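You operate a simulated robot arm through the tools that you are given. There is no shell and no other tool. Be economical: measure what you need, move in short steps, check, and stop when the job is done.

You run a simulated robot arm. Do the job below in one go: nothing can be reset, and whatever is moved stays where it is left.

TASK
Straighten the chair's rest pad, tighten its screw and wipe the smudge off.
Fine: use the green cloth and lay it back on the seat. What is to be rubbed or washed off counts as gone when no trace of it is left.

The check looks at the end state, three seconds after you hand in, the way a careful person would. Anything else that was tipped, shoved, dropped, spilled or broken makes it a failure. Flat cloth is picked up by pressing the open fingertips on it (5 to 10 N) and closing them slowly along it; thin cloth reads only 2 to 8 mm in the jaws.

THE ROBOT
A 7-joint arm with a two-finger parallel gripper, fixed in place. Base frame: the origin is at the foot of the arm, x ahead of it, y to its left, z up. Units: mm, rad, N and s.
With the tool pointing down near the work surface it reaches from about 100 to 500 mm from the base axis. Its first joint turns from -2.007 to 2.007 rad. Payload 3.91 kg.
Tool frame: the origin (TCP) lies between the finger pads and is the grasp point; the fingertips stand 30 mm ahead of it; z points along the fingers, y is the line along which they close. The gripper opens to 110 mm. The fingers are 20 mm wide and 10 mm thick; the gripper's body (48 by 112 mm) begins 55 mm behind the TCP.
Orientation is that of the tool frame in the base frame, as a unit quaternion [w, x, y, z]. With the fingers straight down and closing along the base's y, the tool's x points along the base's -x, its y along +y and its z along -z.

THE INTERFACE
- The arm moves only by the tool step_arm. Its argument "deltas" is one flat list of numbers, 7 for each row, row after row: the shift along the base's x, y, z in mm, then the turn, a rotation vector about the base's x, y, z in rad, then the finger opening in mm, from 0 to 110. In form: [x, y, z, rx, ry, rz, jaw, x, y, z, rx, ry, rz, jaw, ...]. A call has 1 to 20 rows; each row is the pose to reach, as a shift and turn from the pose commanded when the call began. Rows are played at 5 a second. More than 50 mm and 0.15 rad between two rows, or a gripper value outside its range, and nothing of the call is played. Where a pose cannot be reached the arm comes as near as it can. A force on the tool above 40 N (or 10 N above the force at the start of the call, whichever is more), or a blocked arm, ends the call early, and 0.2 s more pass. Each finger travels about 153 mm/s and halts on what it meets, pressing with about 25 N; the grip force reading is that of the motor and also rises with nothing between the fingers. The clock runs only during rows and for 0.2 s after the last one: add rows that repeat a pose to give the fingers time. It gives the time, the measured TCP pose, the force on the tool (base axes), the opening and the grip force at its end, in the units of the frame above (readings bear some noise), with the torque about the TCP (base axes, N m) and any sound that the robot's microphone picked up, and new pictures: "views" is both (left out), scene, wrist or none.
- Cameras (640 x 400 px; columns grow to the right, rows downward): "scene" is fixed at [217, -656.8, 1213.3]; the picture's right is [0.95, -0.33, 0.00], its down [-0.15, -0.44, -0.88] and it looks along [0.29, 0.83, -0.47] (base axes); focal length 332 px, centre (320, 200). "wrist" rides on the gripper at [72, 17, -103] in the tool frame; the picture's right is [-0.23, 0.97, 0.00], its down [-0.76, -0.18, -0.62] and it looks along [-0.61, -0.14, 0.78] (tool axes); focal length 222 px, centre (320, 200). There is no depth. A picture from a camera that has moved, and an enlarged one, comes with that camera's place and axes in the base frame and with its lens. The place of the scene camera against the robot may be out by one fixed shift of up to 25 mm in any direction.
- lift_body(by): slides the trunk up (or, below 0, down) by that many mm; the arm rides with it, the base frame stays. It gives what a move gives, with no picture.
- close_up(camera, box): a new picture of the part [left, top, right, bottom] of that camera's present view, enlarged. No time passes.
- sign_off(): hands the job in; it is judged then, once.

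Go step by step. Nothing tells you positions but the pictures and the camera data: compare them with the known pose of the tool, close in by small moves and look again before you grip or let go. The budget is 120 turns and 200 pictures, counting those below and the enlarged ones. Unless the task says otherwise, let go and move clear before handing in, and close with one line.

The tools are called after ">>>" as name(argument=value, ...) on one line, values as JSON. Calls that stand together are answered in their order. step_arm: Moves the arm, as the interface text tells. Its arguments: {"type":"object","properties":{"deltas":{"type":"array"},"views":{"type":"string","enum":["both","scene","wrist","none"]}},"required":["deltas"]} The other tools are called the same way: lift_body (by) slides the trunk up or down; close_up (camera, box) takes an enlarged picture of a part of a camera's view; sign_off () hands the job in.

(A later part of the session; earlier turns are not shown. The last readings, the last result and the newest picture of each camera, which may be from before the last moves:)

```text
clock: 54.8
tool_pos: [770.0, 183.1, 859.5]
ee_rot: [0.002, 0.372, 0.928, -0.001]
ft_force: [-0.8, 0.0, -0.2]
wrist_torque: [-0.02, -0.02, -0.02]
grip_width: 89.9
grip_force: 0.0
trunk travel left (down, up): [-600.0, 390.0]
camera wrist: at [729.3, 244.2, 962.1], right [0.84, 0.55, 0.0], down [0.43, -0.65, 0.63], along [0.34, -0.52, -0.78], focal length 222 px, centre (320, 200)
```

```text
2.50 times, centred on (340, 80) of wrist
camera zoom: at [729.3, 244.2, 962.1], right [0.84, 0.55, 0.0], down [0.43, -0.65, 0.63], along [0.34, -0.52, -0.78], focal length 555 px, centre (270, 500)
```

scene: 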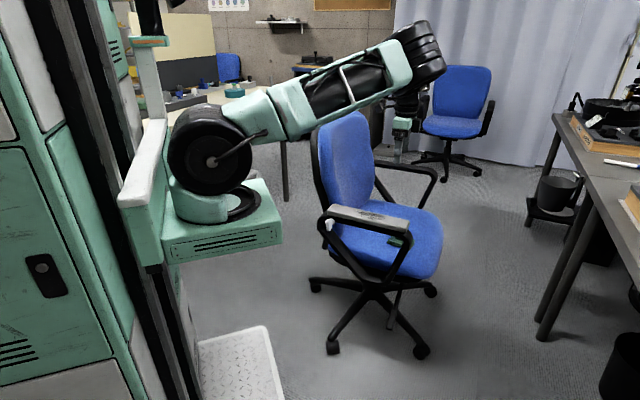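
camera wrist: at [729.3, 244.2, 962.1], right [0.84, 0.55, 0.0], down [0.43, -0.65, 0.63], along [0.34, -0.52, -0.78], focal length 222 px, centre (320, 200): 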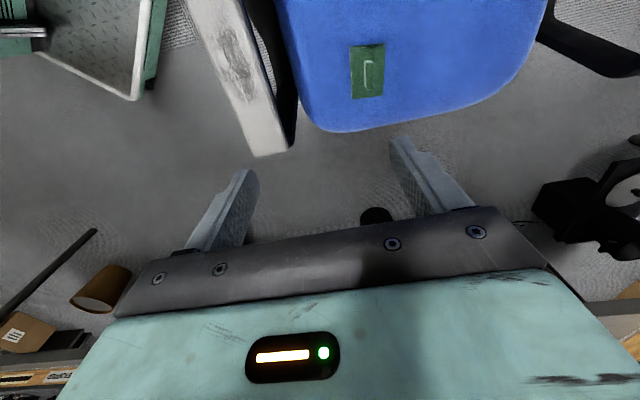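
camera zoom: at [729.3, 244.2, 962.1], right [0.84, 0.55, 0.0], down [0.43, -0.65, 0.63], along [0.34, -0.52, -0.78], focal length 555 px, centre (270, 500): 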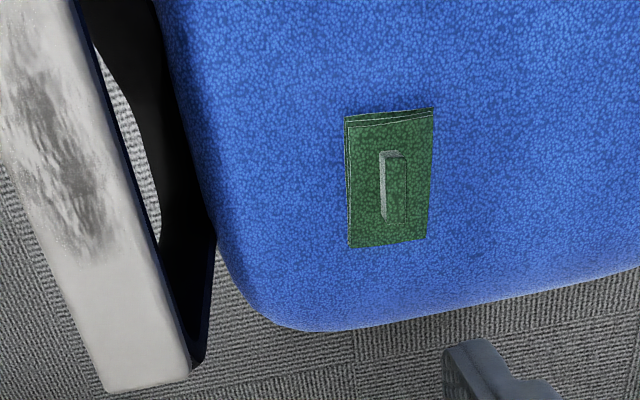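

The cloth lies centred near (846, 231), top about z 474, with a raised ridge along its middle that I can grip. I'll move above it with the jaws across the ridge.

>>> step_arm(deltas=[19, 12, -35, 0, 0, -0.03, 80, 38, 24, -70, 0, 0, -0.06, 70, 57, 36, -110, 0, 0, -0.09, 60, 76, 48, -150, 0, 0, -0.12, 60, 76, 48, -190, 0, 0, -0.12, 60, 76, 48, -230, 0, 0, -0.12, 60, 76, 48, -270, 0, 0, -0.12, 60])

>>> close_up(camera="wrist", box=[200, 50, 440, 210])

>>> close_up(camera="scene", box=[360, 170, 450, 260])

```text
clock: 56.4
tool_pos: [821.3, 219.2, 604.3]
ee_rot: [0.001, 0.428, 0.904, -0.001]
ft_force: [-0.4, 0.5, -0.3]
wrist_torque: [0.02, 0.0, -0.02]
grip_width: 59.7
grip_force: 0.1
out of reach, approached as far as the arm can: row 5, 6, 7
trunk travel left (down, up): [-600.0, 390.0]
camera wrist: at [786.9, 284.4, 707.2], right [0.9, 0.44, 0.0], down [0.34, -0.7, 0.63], along [0.28, -0.56, -0.78], focal length 222 px, centre (320, 200)
```

scene: 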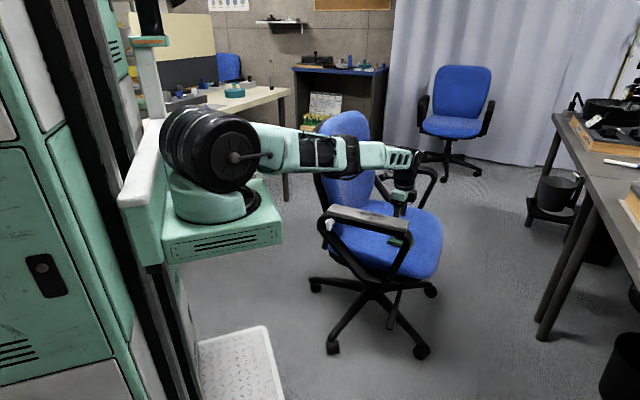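
wrist: 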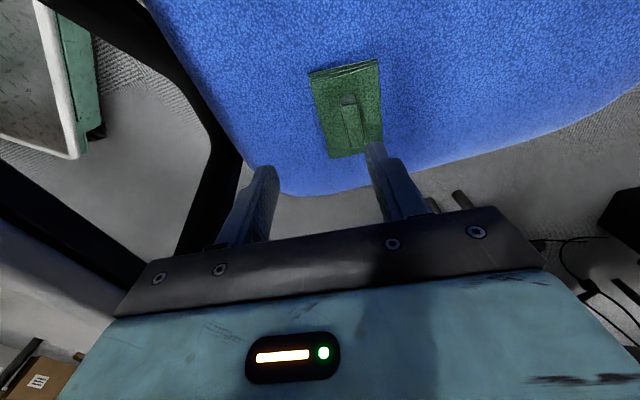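

```text
2.50 times, centred on (320, 130) of wrist
camera zoom: at [786.9, 284.4, 707.2], right [0.9, 0.44, 0.0], down [0.34, -0.7, 0.63], along [0.28, -0.56, -0.78], focal length 555 px, centre (320, 375)
```

zoom: 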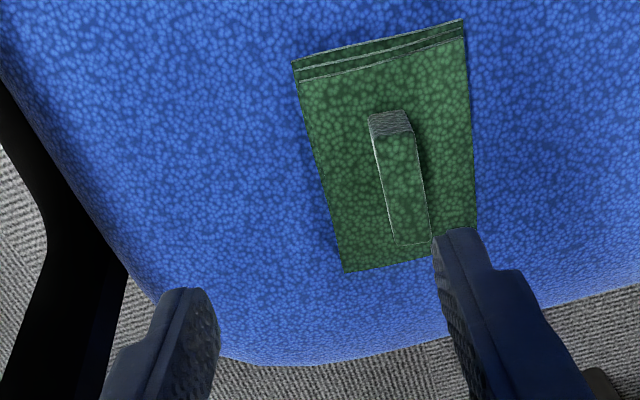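

```text
4.44 times, centred on (405, 215) of scene
camera zoom: at [217.0, -656.8, 1213.3], right [0.95, -0.33, 0.0], down [-0.15, -0.44, -0.88], along [0.29, 0.83, -0.47], focal length 1474 px, centre (-58, 133)
```

zoom: 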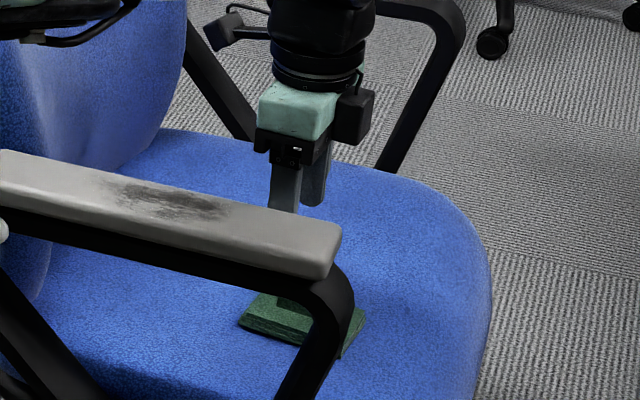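

At this trunk height the vertical tool falls about 30 mm short of the cloth. I'll tilt the tool about 20° outward, raise it, and lower the trunk, keeping the forearm above the armrest.

>>> step_arm(deltas=[-8, -2, 30, 0.03, -0.08, 0, 40, -16, -4, 65, 0.06, -0.164, 0, 30, -21, -4, 100, 0.09, -0.246, 0, 30, -21, -4, 120, 0.119, -0.328, 0, 30], views="scene")

>>> lift_body(by=-100)

>>> step_arm(deltas=[15, 5, -25, 0, 0, 0, 30, 30, 10, -50, 0, 0, 0, 30, 46, 16, -75, 0, 0, 0, 30])

```text
clock: 57.4
tool_pos: [886.3, 284.8, 712.6]
ee_rot: [0.123, 0.423, 0.89, 0.122]
ft_force: [0.2, -0.9, -0.7]
wrist_torque: [0.06, 0.03, 0.01]
grip_width: 29.9
grip_force: 0.1
out of reach, approached as far as the arm can: row 1, 2, 3, 4
trunk travel left (down, up): [-600.0, 390.0]
```

scene: 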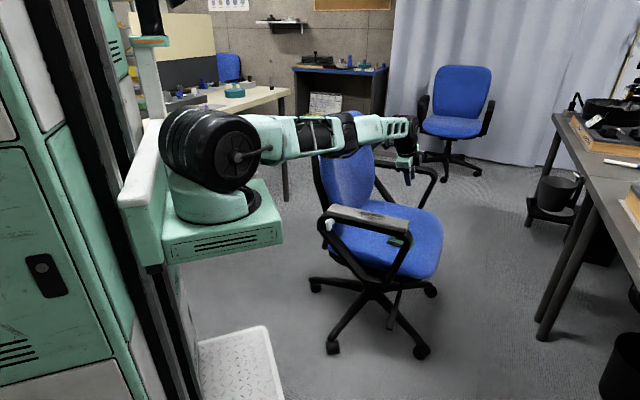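

```text
clock: 58.7
tool_pos: [885.6, 285.3, 612.6]
ee_rot: [0.123, 0.423, 0.89, 0.121]
ft_force: [-0.7, 0.5, -0.6]
wrist_torque: [-0.01, -0.02, 0.01]
grip_width: 29.8
grip_force: 0.0
trunk travel left (down, up): [-500.0, 490.0]
```

```text
clock: 59.5
tool_pos: [881.1, 267.1, 547.1]
ee_rot: [0.123, 0.423, 0.89, 0.121]
ft_force: [-1.3, -0.1, -0.1]
wrist_torque: [-0.01, -0.01, 0.01]
grip_width: 29.9
grip_force: 0.1
out of reach, approached as far as the arm can: row 1, 2, 3
trunk travel left (down, up): [-500.0, 490.0]
camera wrist: at [814.8, 321.4, 640.8], right [0.84, 0.42, 0.34], down [0.14, -0.77, 0.62], along [0.52, -0.47, -0.71], focal length 222 px, centre (320, 200)
```

scene: 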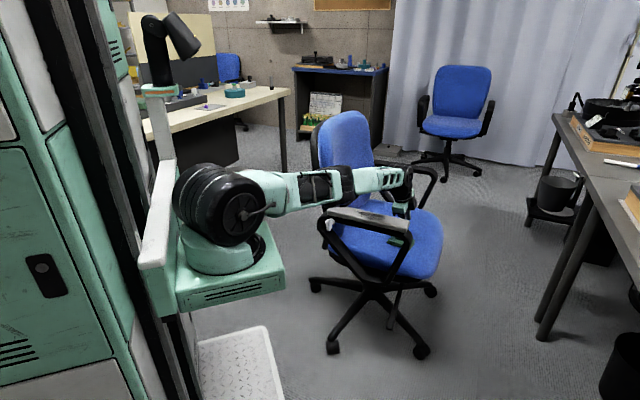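
wrist: 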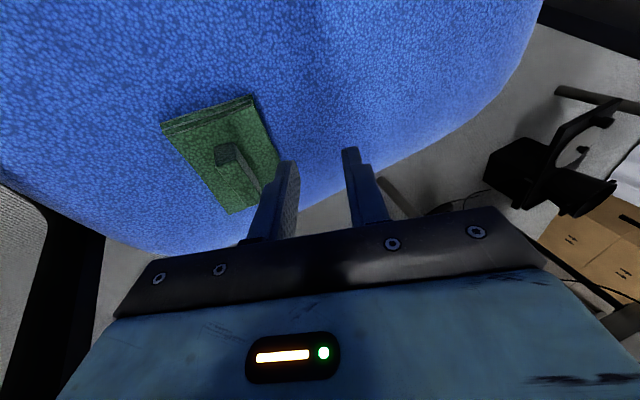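

The arm overshot the cloth because of the earlier out-of-reach targets. I'll make a small move back and up to see how the commands track.

>>> step_arm(deltas=[-10, -10, 20, 0, 0, 0, 30, -20, -20, 40, 0, 0, 0, 30, -20, -20, 40, 0, 0, 0, 30])

```text
clock: 60.3
tool_pos: [890.2, 266.1, 579.7]
ee_rot: [0.123, 0.422, 0.89, 0.122]
ft_force: [-0.8, -0.4, -0.3]
wrist_torque: [-0.02, 0.0, -0.04]
grip_width: 29.7
grip_force: 0.1
out of reach, approached as far as the arm can: row 1, 2, 3
trunk travel left (down, up): [-500.0, 490.0]
camera wrist: at [824.3, 320.6, 673.1], right [0.84, 0.42, 0.34], down [0.14, -0.77, 0.62], along [0.52, -0.47, -0.71], focal length 222 px, centre (320, 200)
```

scene: 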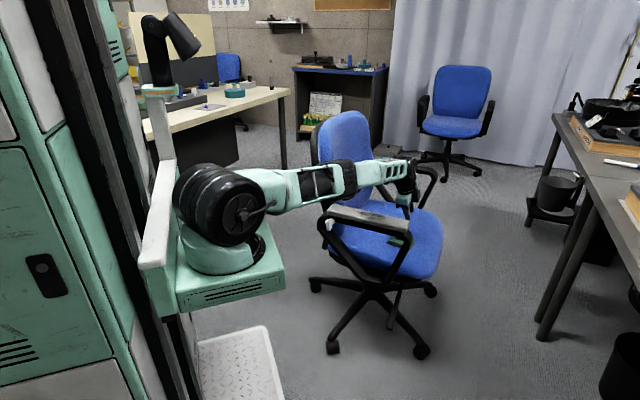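
wrist: 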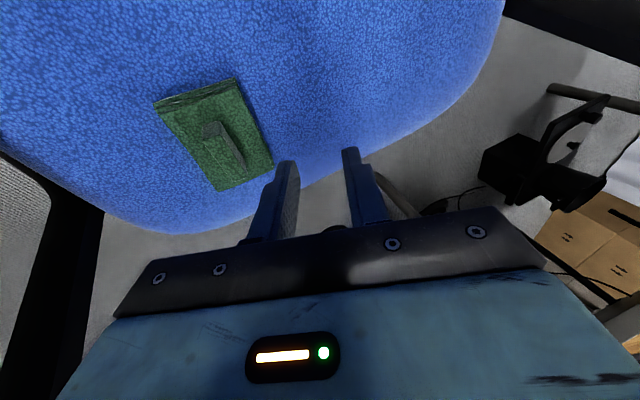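

The arm is nearly straight and stuck near its singular pose, so inward commands aren't tracking. I'll command a clear retreat up and back with the tilt removed, to bend the elbow again.

>>> step_arm(deltas=[0, 0, 45, 0, 0, 0, 30, -10, 0, 90, 0, 0, 0, 30, -30, -5, 130, -0.03, 0.08, 0, 30, -60, -10, 165, -0.06, 0.164, 0, 30, -95, -20, 190, -0.09, 0.246, 0, 30, -130, -30, 215, -0.119, 0.328, 0, 30], views="scene")

```text
clock: 61.7
tool_pos: [819.5, 272.1, 802.1]
ee_rot: [0.001, 0.429, 0.903, -0.003]
ft_force: [0.6, -0.3, -0.8]
wrist_torque: [0.0, -0.01, 0.02]
grip_width: 29.8
grip_force: 0.2
out of reach, approached as far as the arm can: row 1, 2, 3, 4, 5, 6
trunk travel left (down, up): [-500.0, 490.0]
```

scene: 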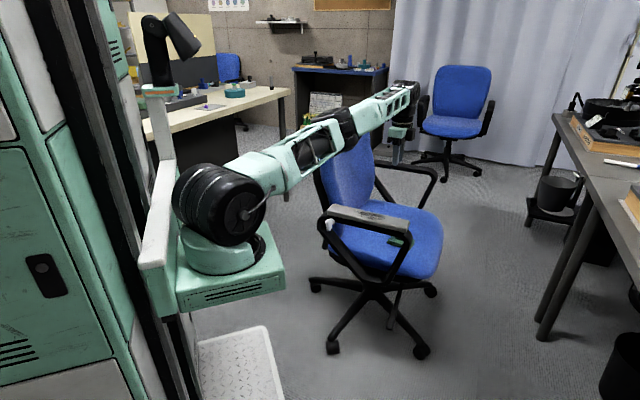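

>>> step_arm(deltas=[-40, -20, 0, 0, 0, 0, 30, -80, -40, 10, 0, 0, 0, 30, -120, -60, 20, 0, 0, 0, 30, -160, -80, 20, 0, 0, 0, 30], views="scene")

```text
clock: 62.7
tool_pos: [800.0, 290.4, 842.3]
ee_rot: [0.001, 0.43, 0.903, -0.002]
ft_force: [0.4, 0.4, -0.2]
wrist_torque: [-0.01, 0.02, -0.02]
grip_width: 30.1
grip_force: 0.0
out of reach, approached as far as the arm can: row 1, 2, 3, 4
trunk travel left (down, up): [-500.0, 490.0]
```

scene: 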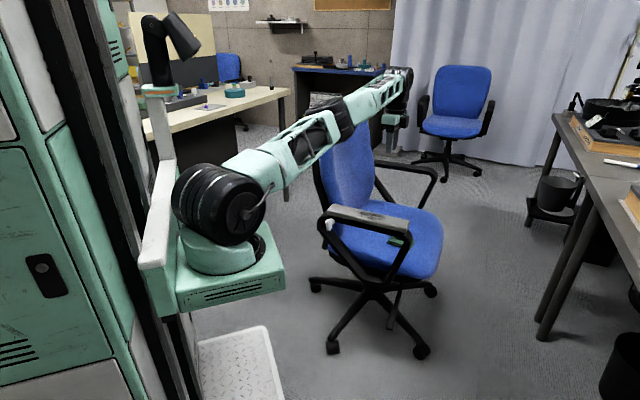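

The arm is stuck straight. Tilting the tool the other way, toward the robot, should bend the elbow in the right direction.

>>> step_arm(deltas=[-10, -5, 0, -0.053, 0.108, 0, 30, -20, -10, 0, -0.106, 0.215, 0, 30, -30, -15, 0, -0.159, 0.323, 0, 30, -40, -20, 0, -0.212, 0.43, 0, 30, -50, -25, 0, -0.265, 0.538, 0, 30], views="scene")

```text
clock: 63.9
tool_pos: [737.7, 249.0, 835.6]
ee_rot: [-0.121, 0.411, 0.889, -0.163]
ft_force: [1.0, 0.1, -0.1]
wrist_torque: [-0.02, -0.01, -0.02]
grip_width: 29.9
grip_force: 0.1
out of reach, approached as far as the arm can: row 1, 2, 3, 4, 5
trunk travel left (down, up): [-500.0, 490.0]
```

scene: 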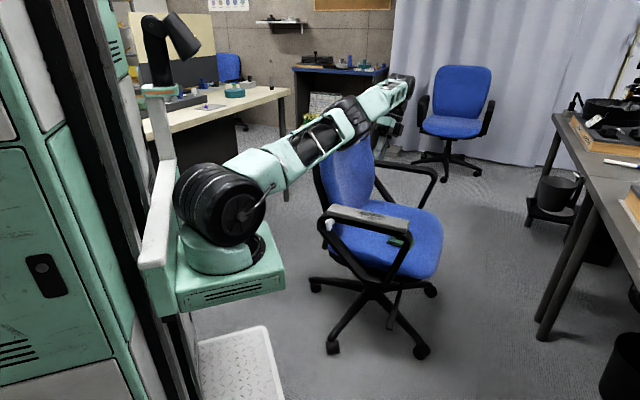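

>>> step_arm(deltas=[-40, -20, 0, 0, 0, 0, 30, -80, -40, 0, 0, 0, 0, 30, -120, -60, 0, 0, 0, 0, 30, -120, -60, 0, 0, 0, 0, 30], views="scene")

```text
clock: 64.9
tool_pos: [615.8, 190.9, 837.2]
ee_rot: [-0.121, 0.412, 0.888, -0.161]
ft_force: [0.1, 1.0, -0.3]
wrist_torque: [0.01, 0.01, 0.0]
grip_width: 30.1
grip_force: 0.1
trunk travel left (down, up): [-500.0, 490.0]
```

scene: 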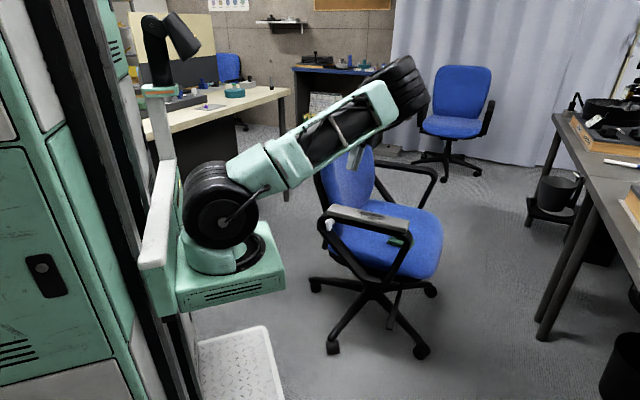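

The arm is tracking again. Away from the straight pose, I'll set a 15° outward tilt and move over the seat with some slack left in the elbow.

>>> step_arm(deltas=[25, 0, -5, 0.05, -0.106, 0.003, 40, 50, 1, -15, 0.1, -0.213, 0.005, 40, 75, 3, -25, 0.15, -0.32, 0.008, 40, 100, 5, -40, 0.2, -0.427, 0.011, 40, 125, 7, -60, 0.25, -0.534, 0.013, 40, 144, 9, -80, 0.284, -0.607, 0.016, 40])

```text
clock: 66.3
tool_pos: [759.4, 195.4, 756.6]
ee_rot: [0.096, 0.413, 0.901, 0.093]
ft_force: [-0.1, -0.7, 0.5]
wrist_torque: [-0.04, -0.01, 0.0]
grip_width: 40.3
grip_force: 0.1
trunk travel left (down, up): [-500.0, 490.0]
camera wrist: at [699.9, 250.7, 852.8], right [0.85, 0.45, 0.26], down [0.2, -0.75, 0.63], along [0.48, -0.48, -0.73], focal length 222 px, centre (320, 200)
```

scene: 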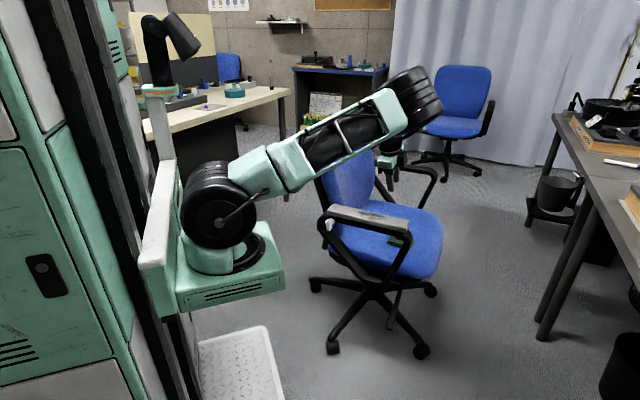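
wrist: 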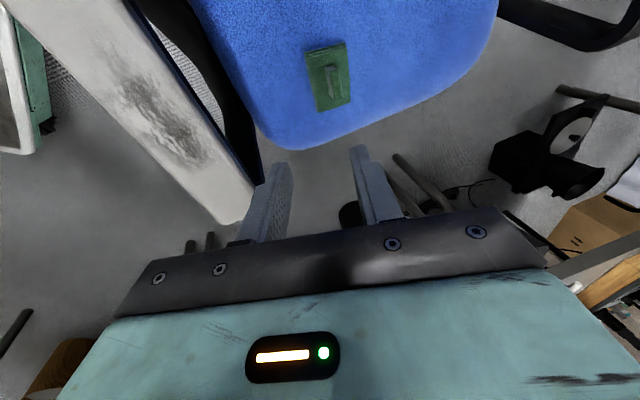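

The elbow is well bent and high. I'll move out over the cloth to z ≈ 590.

>>> step_arm(deltas=[20, 8, -30, 0, 0, 0, 40, 40, 16, -60, 0, 0, 0, 40, 60, 24, -95, 0, 0, 0, 40, 75, 31, -130, 0, 0, 0, 40, 86, 36, -165, 0, 0, 0, 40])

>>> close_up(camera="wrist", box=[200, 50, 440, 210])

>>> close_up(camera="scene", box=[320, 140, 460, 250])

```text
clock: 67.5
tool_pos: [846.1, 232.1, 592.4]
ee_rot: [0.095, 0.413, 0.901, 0.092]
ft_force: [0.0, 1.1, 0.7]
wrist_torque: [0.01, 0.04, 0.0]
grip_width: 40.1
grip_force: 0.1
trunk travel left (down, up): [-500.0, 490.0]
camera wrist: at [786.9, 288.0, 687.6], right [0.85, 0.45, 0.26], down [0.2, -0.75, 0.63], along [0.48, -0.48, -0.73], focal length 222 px, centre (320, 200)
```

scene: 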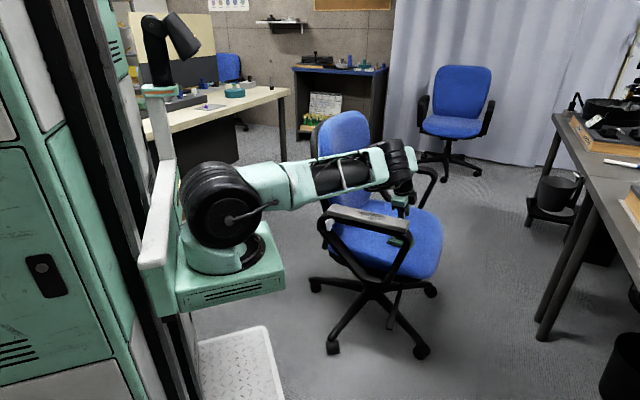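
wrist: 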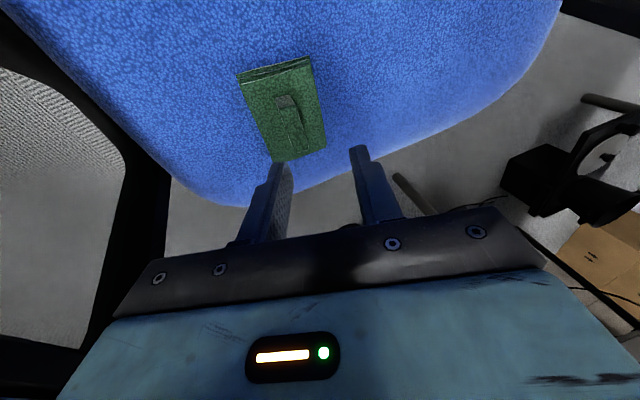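

```text
2.50 times, centred on (320, 130) of wrist
camera zoom: at [786.9, 288.0, 687.6], right [0.85, 0.45, 0.26], down [0.2, -0.75, 0.63], along [0.48, -0.48, -0.73], focal length 555 px, centre (320, 375)
```

zoom: 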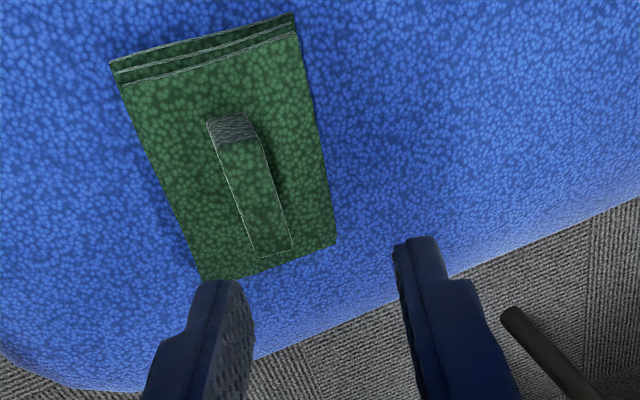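

```text
3.64 times, centred on (390, 195) of scene
camera zoom: at [217.0, -656.8, 1213.3], right [0.95, -0.33, 0.0], down [-0.15, -0.44, -0.88], along [0.29, 0.83, -0.47], focal length 1206 px, centre (66, 218)
```

zoom: 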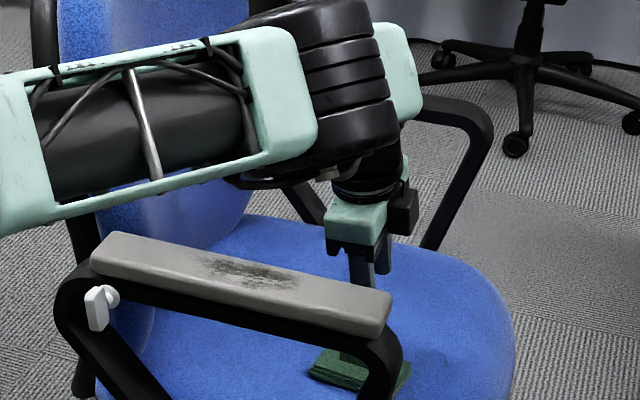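

The ridge is centred at about (854, 227, 480), running at about −48°. I'll go down with the jaws straddling it.

>>> step_arm(deltas=[0, -3, -30, 0, 0, 0, 40, 1, -6, -55, 0, 0, 0, 40, 1, -7.5, -72, 0, 0, 0, 40])

>>> close_up(camera="wrist", box=[200, 80, 440, 240])

>>> close_up(camera="scene", box=[320, 140, 460, 250])

```text
clock: 68.3
tool_pos: [847.5, 225.9, 518.6]
ee_rot: [0.095, 0.413, 0.901, 0.093]
ft_force: [0.2, 0.2, 0.0]
wrist_torque: [0.0, 0.01, -0.01]
grip_width: 39.9
grip_force: 0.1
trunk travel left (down, up): [-500.0, 490.0]
camera wrist: at [787.2, 281.9, 615.1], right [0.85, 0.45, 0.26], down [0.2, -0.75, 0.63], along [0.48, -0.48, -0.73], focal length 222 px, centre (320, 200)
```

scene: 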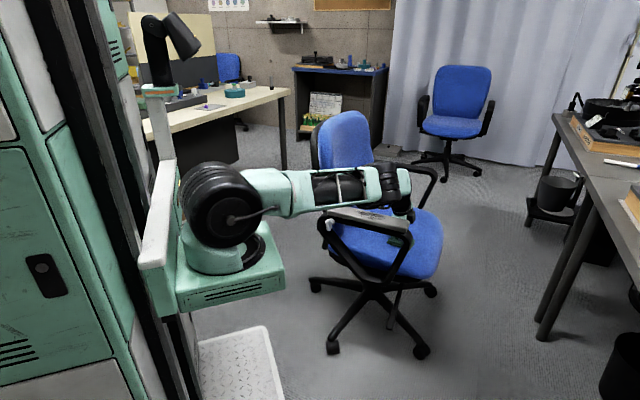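
wrist: 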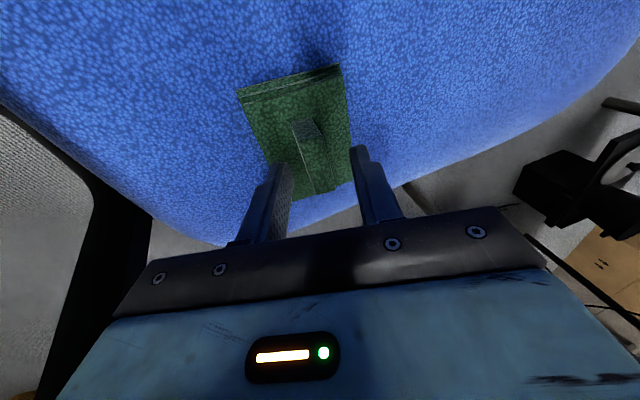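

```text
2.50 times, centred on (320, 160) of wrist
camera zoom: at [787.2, 281.9, 615.1], right [0.85, 0.45, 0.26], down [0.2, -0.75, 0.63], along [0.48, -0.48, -0.73], focal length 555 px, centre (320, 300)
```

zoom: 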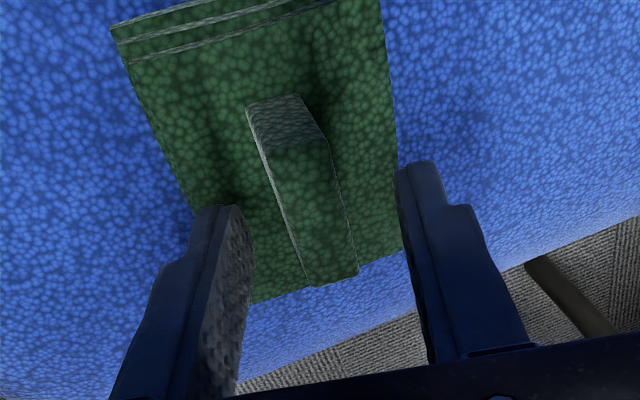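

```text
3.64 times, centred on (390, 195) of scene
camera zoom: at [217.0, -656.8, 1213.3], right [0.95, -0.33, 0.0], down [-0.15, -0.44, -0.88], along [0.29, 0.83, -0.47], focal length 1206 px, centre (66, 218)
```

zoom: 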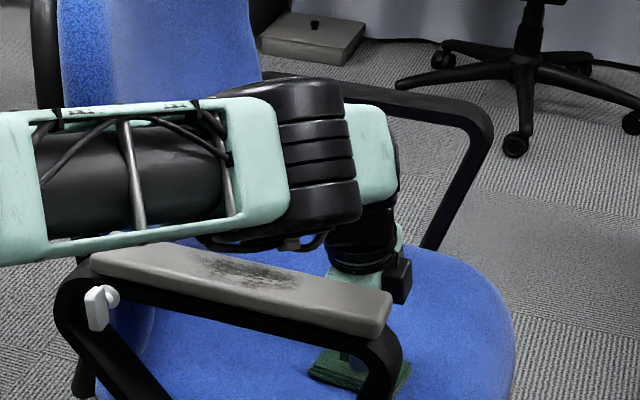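

The jaws straddle the ridge midway along it, and the arm still has about 30 mm clearance over the pad. I'll go down 9 mm and close slowly.

>>> step_arm(deltas=[0, 0, -5, 0, 0, 0, 36, 0, 0, -9, 0, 0, 0, 30, 0, 0, -9, 0, 0, 0, 24, 0, 0, -9, 0, 0, 0, 19, 0, 0, -9, 0, 0, 0, 15, 0, 0, -9, 0, 0, 0, 11, 0, 0, -9, 0, 0, 0, 7, 0, 0, -9, 0, 0, 0, 3, 0, 0, -9, 0, 0, 0, 3], views="wrist")

>>> close_up(camera="wrist", box=[200, 80, 440, 240])

```text
clock: 70.3
tool_pos: [848.1, 226.1, 510.6]
ee_rot: [0.097, 0.413, 0.901, 0.093]
ft_force: [-3.9, -0.1, 10.9]
wrist_torque: [-0.2, 0.46, -0.09]
grip_width: 18.1
grip_force: 24.8
trunk travel left (down, up): [-500.0, 490.0]
camera wrist: at [787.8, 282.3, 607.7], right [0.85, 0.45, 0.26], down [0.2, -0.75, 0.63], along [0.48, -0.48, -0.73], focal length 222 px, centre (320, 200)
```

wrist: 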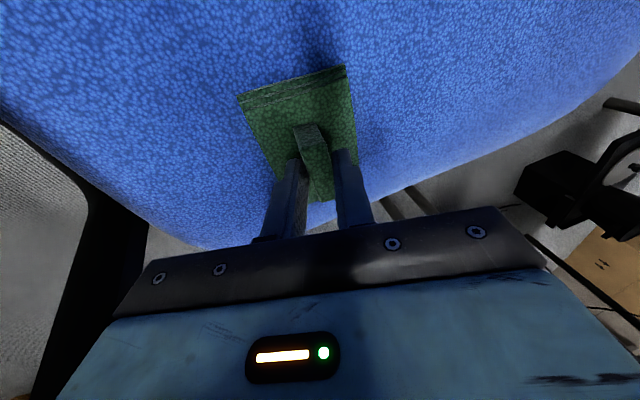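

```text
2.50 times, centred on (320, 160) of wrist
camera zoom: at [787.8, 282.3, 607.7], right [0.85, 0.45, 0.26], down [0.2, -0.75, 0.63], along [0.48, -0.48, -0.73], focal length 555 px, centre (320, 300)
```

zoom: 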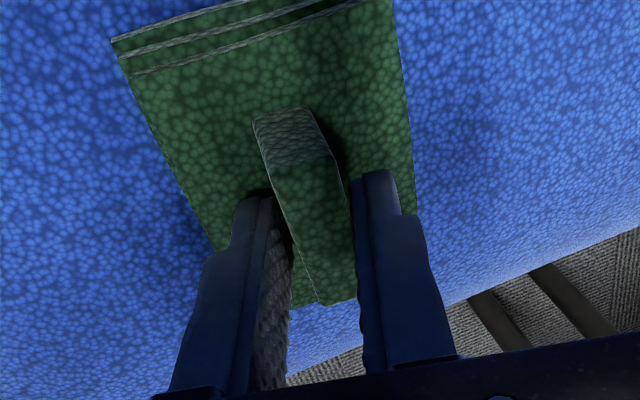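

The ridge is held at 18 mm. I'll lift it straight up and check that the cloth comes along.

>>> step_arm(deltas=[0, 0, 20, 0, 0, 0, 3, -4, -1, 55, 0, 0, 0, 3, -12, -4, 100, 0, 0, 0, 3, -20, -8, 145, 0, 0, 0, 3, -30, -14, 190, 0, 0, 0, 3, -40, -20, 235, 0, 0, 0, 3])

>>> close_up(camera="wrist", box=[200, 80, 440, 240])

>>> close_up(camera="scene", box=[320, 120, 460, 250])

```text
clock: 71.7
tool_pos: [807.7, 205.2, 748.6]
ee_rot: [0.094, 0.414, 0.901, 0.092]
ft_force: [0.2, -0.3, -1.1]
wrist_torque: [0.03, 0.0, 0.01]
grip_width: 14.3
grip_force: 24.6
trunk travel left (down, up): [-500.0, 490.0]
camera wrist: at [747.3, 260.8, 844.7], right [0.85, 0.45, 0.26], down [0.2, -0.75, 0.63], along [0.48, -0.48, -0.73], focal length 222 px, centre (320, 200)
```

scene: 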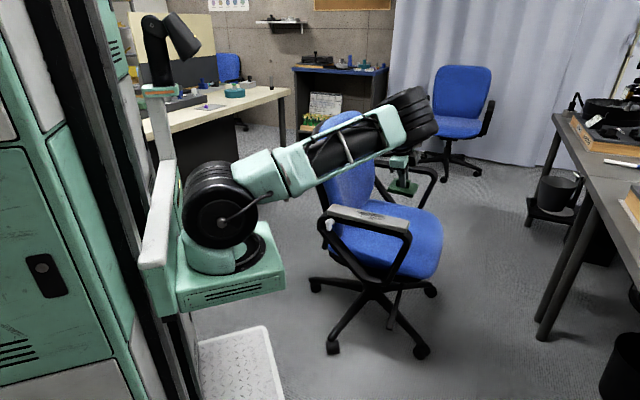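
wrist: 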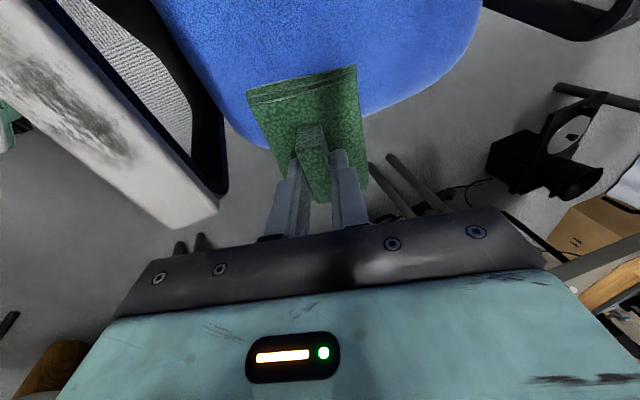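

```text
2.50 times, centred on (320, 160) of wrist
camera zoom: at [747.3, 260.8, 844.7], right [0.85, 0.45, 0.26], down [0.2, -0.75, 0.63], along [0.48, -0.48, -0.73], focal length 555 px, centre (320, 300)
```

zoom: 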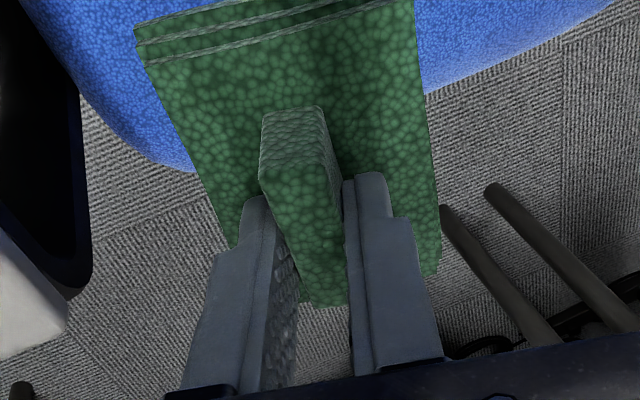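

```text
3.08 times, centred on (390, 185) of scene
camera zoom: at [217.0, -656.8, 1213.3], right [0.95, -0.33, 0.0], down [-0.15, -0.44, -0.88], along [0.29, 0.83, -0.47], focal length 1020 px, centre (105, 246)
```

zoom: 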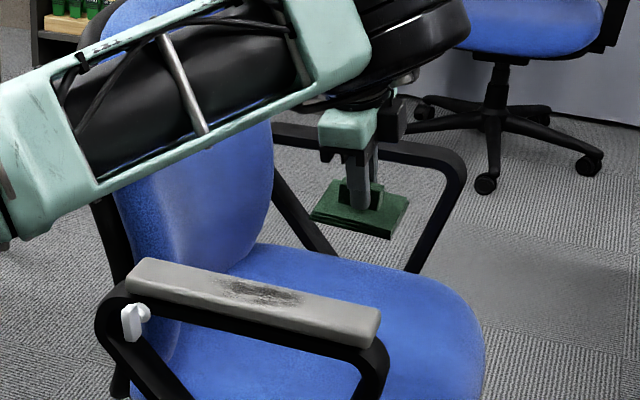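

The cloth is held securely and flat to the tool. I'll remove the tilt and bring it over the smudge, which is centred at about (666, 162), lined up with the pad.

>>> step_arm(deltas=[-28, -9, 5, -0.018, 0.05, 0.02, 3, -56, -18, 12, -0.035, 0.1, 0.04, 3, -84, -27, 16, -0.053, 0.15, 0.06, 3, -112, -36, 16, -0.07, 0.2, 0.08, 3, -142, -45, 16, -0.088, 0.249, 0.1, 3, -142, -45, 16, -0.088, 0.249, 0.1, 3])

>>> close_up(camera="scene", box=[300, 150, 440, 260])

```text
clock: 73.1
tool_pos: [665.6, 161.0, 762.9]
ee_rot: [-0.004, 0.372, 0.928, 0.005]
ft_force: [0.8, 0.6, -0.3]
wrist_torque: [0.03, 0.0, 0.01]
grip_width: 14.3
grip_force: 25.0
trunk travel left (down, up): [-500.0, 490.0]
camera wrist: at [624.7, 220.3, 866.6], right [0.84, 0.55, 0.0], down [0.43, -0.66, 0.61], along [0.34, -0.51, -0.79], focal length 222 px, centre (320, 200)
```

scene: 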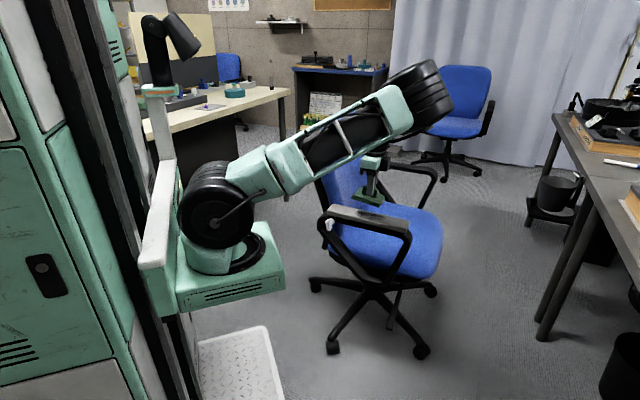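
wrist: 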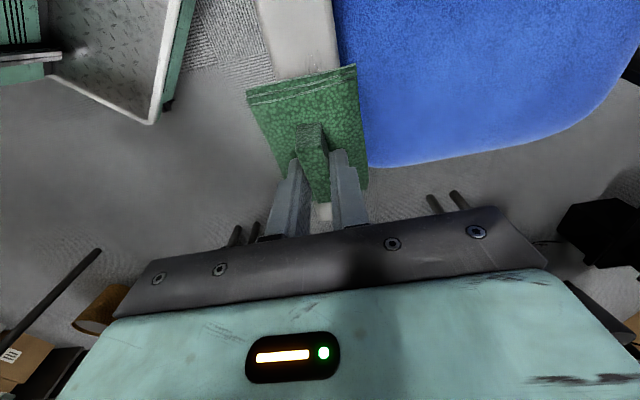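

```text
3.64 times, centred on (370, 205) of scene
camera zoom: at [217.0, -656.8, 1213.3], right [0.95, -0.33, 0.0], down [-0.15, -0.44, -0.88], along [0.29, 0.83, -0.47], focal length 1206 px, centre (138, 182)
```

zoom: 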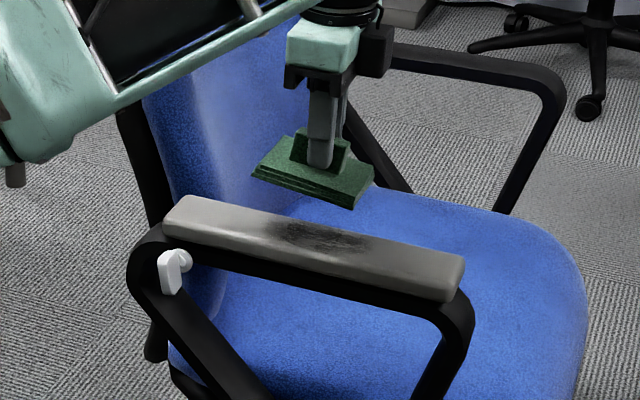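

The cloth is over the pad and lined up with it. I'll lower it in small steps until I feel light contact.

>>> step_arm(deltas=[0, 0, -25, 0, 0, 0, 3, 0, 0, -45, 0, 0, 0, 3, 0, 0, -52, 0, 0, 0, 3], views="none")

>>> close_up(camera="scene", box=[300, 150, 440, 260])

```text
clock: 73.9
tool_pos: [665.8, 161.1, 712.1]
ee_rot: [-0.004, 0.371, 0.929, 0.006]
ft_force: [-1.2, 1.5, 17.0]
wrist_torque: [-0.74, -0.11, -0.04]
grip_width: 14.3
grip_force: 25.3
trunk travel left (down, up): [-500.0, 490.0]
```

```text
3.64 times, centred on (370, 205) of scene
camera zoom: at [217.0, -656.8, 1213.3], right [0.95, -0.33, 0.0], down [-0.15, -0.44, -0.88], along [0.29, 0.83, -0.47], focal length 1206 px, centre (138, 182)
```

zoom: 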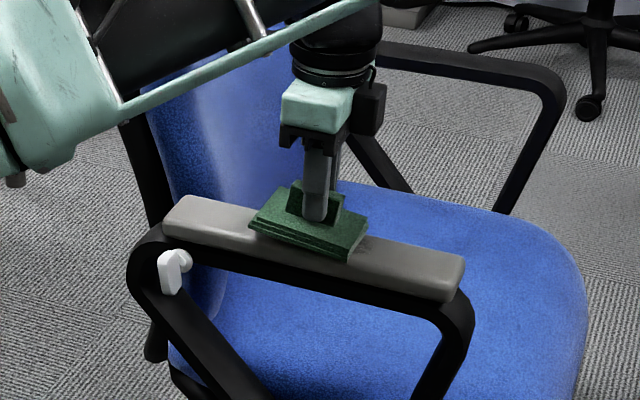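

Contact is at 17 N, carried mostly by the cloth's front end. I'll ease up slightly and zoom to judge how it's tilted.

>>> step_arm(deltas=[0, 0, 1, 0, 0, 0, 3], views="none")

>>> close_up(camera="scene", box=[340, 180, 400, 220])

```text
clock: 74.3
tool_pos: [665.6, 160.9, 711.1]
ee_rot: [-0.004, 0.371, 0.928, 0.006]
ft_force: [-3.4, 1.1, 12.1]
wrist_torque: [-0.09, -0.32, -0.02]
grip_width: 14.3
grip_force: 24.7
trunk travel left (down, up): [-500.0, 490.0]
```

```text
10.00 times, centred on (370, 200) of scene
camera zoom: at [217.0, -656.8, 1213.3], right [0.95, -0.33, 0.0], down [-0.15, -0.44, -0.88], along [0.29, 0.83, -0.47], focal length 3316 px, centre (-180, 200)
```

zoom: 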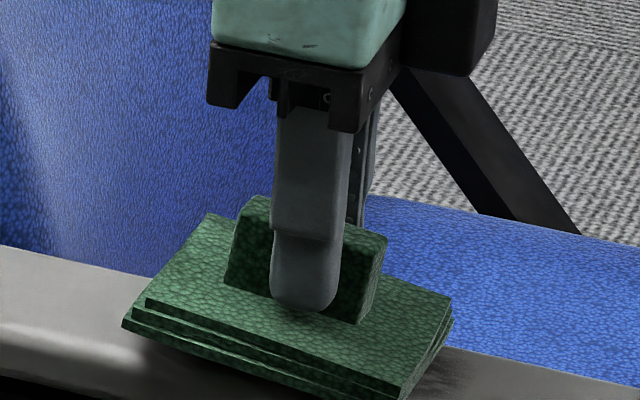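

The cloth has settled flat on the pad at about 12 N. I'll wipe along the pad in even strokes.

>>> step_arm(deltas=[14, -14, 0, 0, 0, 0, 3, 28, -28, 0, 0, 0, 0, 3, 42, -42, 0, 0, 0, 0, 3, 28, -28, 0, 0, 0, 0, 3, 14, -14, 0, 0, 0, 0, 3, 0, 0, 0, 0, 0, 0, 3, -14, 14, 0, 0, 0, 0, 3, -28, 28, 0, 0, 0, 0, 3, -42, 42, 0, 0, 0, 0, 3, -28, 28, 0, 0, 0, 0, 3, -14, 14, 0, 0, 0, 0, 3, 0, 0, 0, 0, 0, 0, 3, 14, -14, 0, 0, 0, 0, 3, 28, -28, 0, 0, 0, 0, 3, 42, -42, 0, 0, 0, 0, 3, 21, -21, 0, 0, 0, 0, 3, 0, 0, 0, 0, 0, 0, 3, -21, 21, 0, 0, 0, 0, 3, -42, 42, 0, 0, 0, 0, 3, -21, 21, 0, 0, 0, 0, 3], views="none")

>>> close_up(camera="scene", box=[310, 160, 430, 250])

```text
clock: 78.5
tool_pos: [644.6, 183.2, 711.1]
ee_rot: [-0.004, 0.372, 0.928, 0.007]
ft_force: [-0.2, 0.0, -1.0]
wrist_torque: [0.0, -0.01, -0.03]
grip_width: 13.9
grip_force: 25.4
trunk travel left (down, up): [-500.0, 490.0]
```

```text
4.44 times, centred on (370, 205) of scene
camera zoom: at [217.0, -656.8, 1213.3], right [0.95, -0.33, 0.0], down [-0.15, -0.44, -0.88], along [0.29, 0.83, -0.47], focal length 1474 px, centre (98, 178)
```

zoom: 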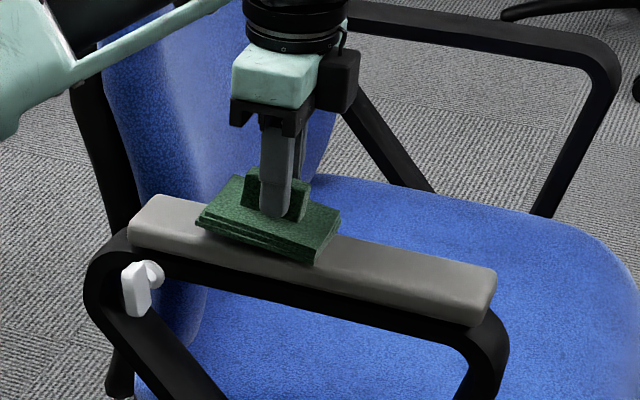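

The contact force has dropped to zero, so the cloth shifted slightly in the grip. I'll press down again until there's some force.

>>> step_arm(deltas=[0, 0, -1.5, 0, 0, 0, 3, 0, 0, -3, 0, 0, 0, 3], views="none")

```text
clock: 79.1
tool_pos: [644.8, 182.0, 709.3]
ee_rot: [-0.004, 0.371, 0.929, 0.007]
ft_force: [0.3, 2.9, 17.8]
wrist_torque: [-0.75, -0.15, 0.0]
grip_width: 14.3
grip_force: 25.2
trunk travel left (down, up): [-500.0, 490.0]
```

Contact is good at about 18 N. I'll do a second set of strokes with small sideways offsets to cover the full width.

>>> step_arm(deltas=[-12.7, 22.7, -3, 0, 0, 0, 3, 5, 5, -3, 0, 0, 0, 3, 22.7, -12.7, -3, 0, 0, 0, 3, 40.3, -30.3, -3, 0, 0, 0, 3, 58, -48, -3, 0, 0, 0, 3, 68.6, -58.6, -3, 0, 0, 0, 3, 48, -58, -3, 0, 0, 0, 3, 30.3, -40.3, -3, 0, 0, 0, 3, 12.7, -22.7, -3, 0, 0, 0, 3, -5, -5, -3, 0, 0, 0, 3, -22.7, 12.7, -3, 0, 0, 0, 3, -29.7, 19.7, -3, 0, 0, 0, 3, -24.7, 24.7, -3, 0, 0, 0, 3, -7, 7, -3, 0, 0, 0, 3, 10.6, -10.6, -3, 0, 0, 0, 3, 28.3, -28.3, -3, 0, 0, 0, 3, 46, -46, -3, 0, 0, 0, 3, 63.6, -63.6, -3, 0, 0, 0, 3, 46, -46, -3, 0, 0, 0, 3, 28.3, -28.3, -3, 0, 0, 0, 3], views="none")

>>> step_arm(deltas=[0, 0, 30, 0, 0, 0, 3, 20, 15, 70, 0, 0, 0, 3, 50, 35, 100, 0, 0, 0, 3, 80, 55, 120, 0, 0, 0, 3])

>>> close_up(camera="scene", box=[310, 190, 430, 260])

```text
clock: 83.3
tool_pos: [674.4, 153.6, 706.3]
ee_rot: [-0.004, 0.371, 0.928, 0.007]
ft_force: [2.3, 0.0, 7.9]
wrist_torque: [-0.42, -0.16, 0.05]
grip_width: 14.1
grip_force: 24.7
trunk travel left (down, up): [-500.0, 490.0]
```

```text
clock: 84.3
tool_pos: [752.6, 209.1, 825.1]
ee_rot: [-0.005, 0.372, 0.928, 0.005]
ft_force: [0.5, -0.1, 0.2]
wrist_torque: [0.03, 0.04, -0.01]
grip_width: 14.3
grip_force: 25.2
trunk travel left (down, up): [-500.0, 490.0]
camera wrist: at [712.1, 268.2, 929.4], right [0.84, 0.55, 0.0], down [0.43, -0.66, 0.61], along [0.34, -0.51, -0.79], focal length 222 px, centre (320, 200)
```

scene: 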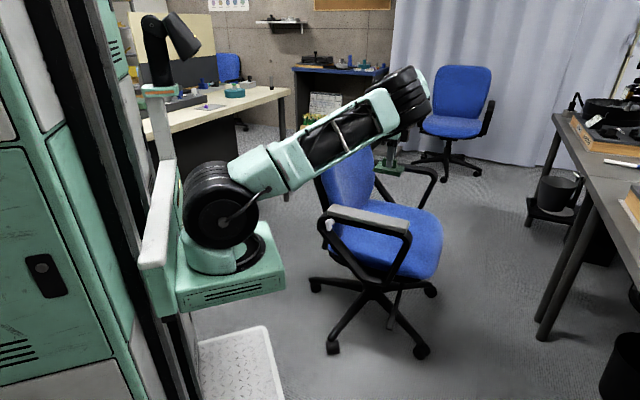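
wrist: 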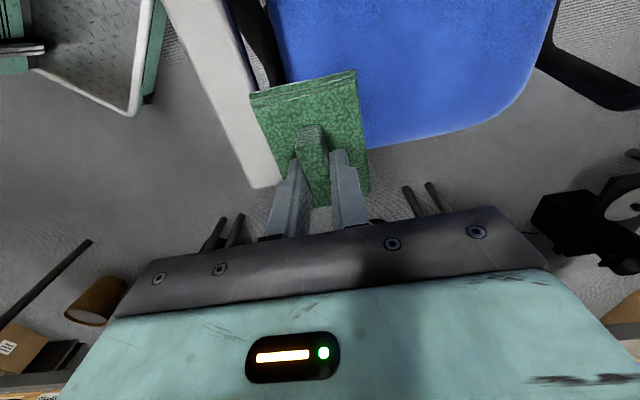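

```text
5.33 times, centred on (370, 225) of scene
camera zoom: at [217.0, -656.8, 1213.3], right [0.95, -0.33, 0.0], down [-0.15, -0.44, -0.88], along [0.29, 0.83, -0.47], focal length 1769 px, centre (53, 67)
```

zoom: 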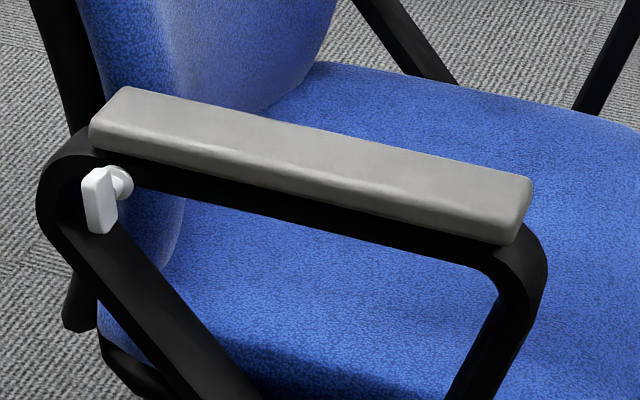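

The pad looks clean. I'll zoom in from both cameras for any remaining traces.

>>> close_up(camera="scene", box=[325, 200, 415, 245])

>>> close_up(camera="wrist", box=[140, 0, 340, 200])

```text
7.11 times, centred on (370, 222) of scene
camera zoom: at [217.0, -656.8, 1213.3], right [0.95, -0.33, 0.0], down [-0.15, -0.44, -0.88], along [0.29, 0.83, -0.47], focal length 2358 px, centre (-36, 40)
```

zoom: 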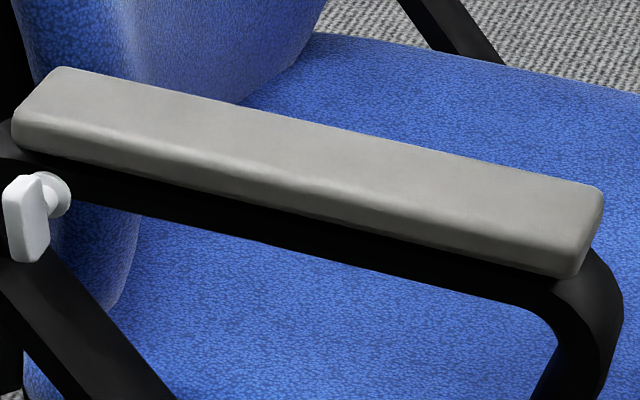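

```text
2.00 times, centred on (240, 100) of wrist
camera zoom: at [712.1, 268.2, 929.4], right [0.84, 0.55, 0.0], down [0.43, -0.66, 0.61], along [0.34, -0.51, -0.79], focal length 444 px, centre (480, 400)
```

zoom: 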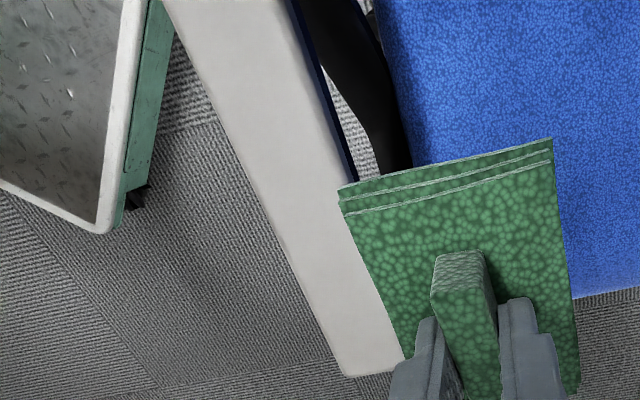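

The pad is clean and still at −45.3°. I'll lower the cloth back onto the seat near (812, 221), slightly closer than before so the arm stays bent.

>>> step_arm(deltas=[15, 3, -40, 0, 0, 0, 3, 30, 6, -85, 0, 0, 0, 3, 45, 9, -130, 0, 0, 0, 3, 59, 12, -175, 0, 0, 0, 3, 59, 12, -220, 0, 0, 0, 3, 59, 12, -265, 0, 0, 0, 3])

>>> close_up(camera="scene", box=[320, 140, 460, 250])

```text
clock: 85.7
tool_pos: [812.1, 222.7, 558.2]
ee_rot: [-0.002, 0.371, 0.929, 0.006]
ft_force: [0.2, -0.8, -0.2]
wrist_torque: [0.0, -0.01, -0.02]
grip_width: 14.3
grip_force: 25.1
trunk travel left (down, up): [-500.0, 490.0]
camera wrist: at [770.2, 282.2, 662.1], right [0.84, 0.55, 0.01], down [0.43, -0.66, 0.61], along [0.34, -0.51, -0.79], focal length 222 px, centre (320, 200)
```

scene: 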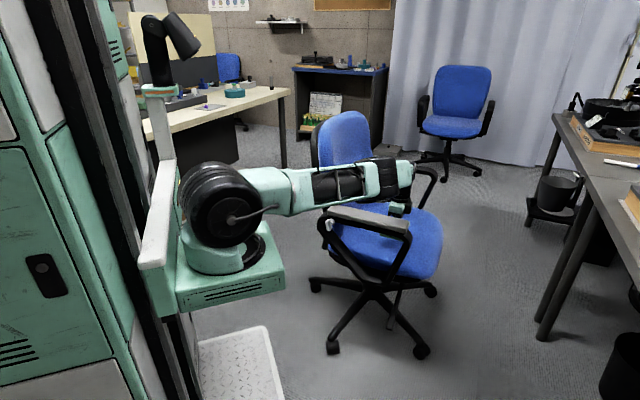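
wrist: 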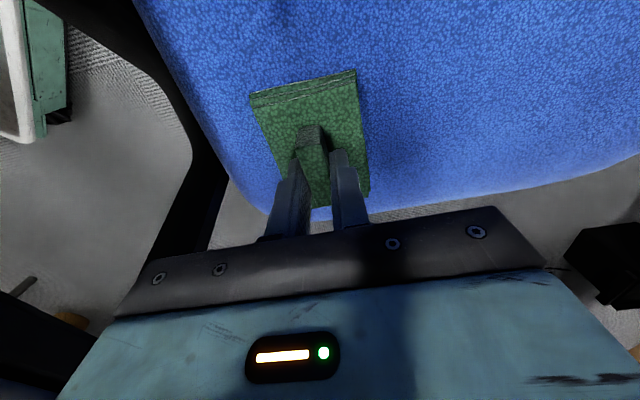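

```text
3.64 times, centred on (390, 195) of scene
camera zoom: at [217.0, -656.8, 1213.3], right [0.95, -0.33, 0.0], down [-0.15, -0.44, -0.88], along [0.29, 0.83, -0.47], focal length 1206 px, centre (66, 218)
```

zoom: 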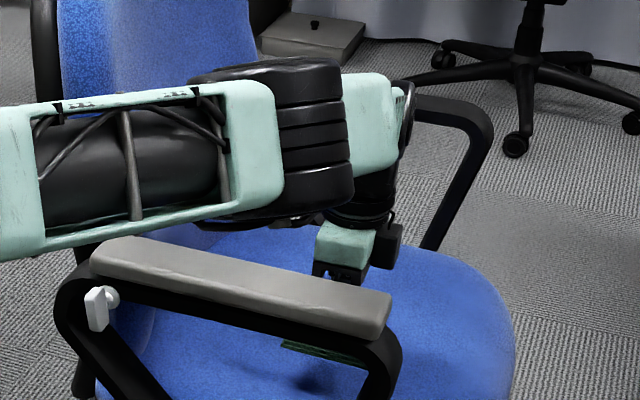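

The elbow height here matches the earlier pickup, which cleared the pad. I'll lower gently toward the seat, watching the force.

>>> step_arm(deltas=[0, 0, -15, 0, 0, 0, 3, 0, 0, -30, 0, 0, 0, 3, 0, 0, -36, 0, 0, 0, 3], views="wrist")

>>> close_up(camera="scene", box=[320, 150, 420, 250])

```text
clock: 86.5
tool_pos: [810.3, 221.2, 523.8]
ee_rot: [-0.004, 0.371, 0.928, 0.007]
ft_force: [0.7, 0.8, -0.2]
wrist_torque: [-0.03, 0.02, 0.03]
grip_width: 14.1
grip_force: 24.5
trunk travel left (down, up): [-500.0, 490.0]
camera wrist: at [770.1, 281.2, 627.8], right [0.84, 0.55, 0.01], down [0.43, -0.66, 0.61], along [0.34, -0.51, -0.79], focal length 222 px, centre (320, 200)
```

wrist: 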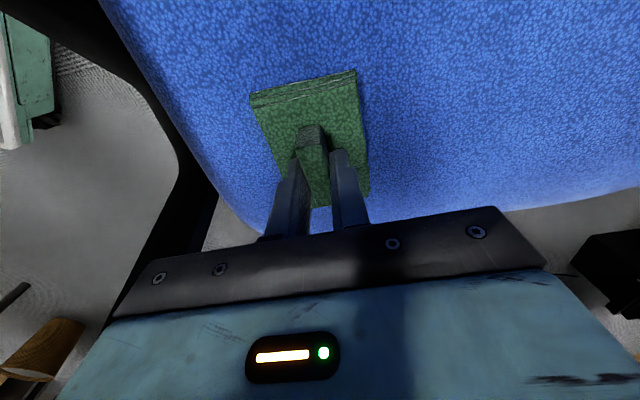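

```text
4.00 times, centred on (370, 200) of scene
camera zoom: at [217.0, -656.8, 1213.3], right [0.95, -0.33, 0.0], down [-0.15, -0.44, -0.88], along [0.29, 0.83, -0.47], focal length 1326 px, centre (120, 200)
```

zoom: 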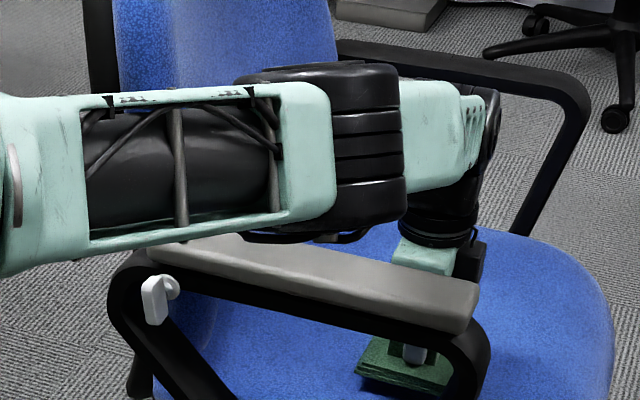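

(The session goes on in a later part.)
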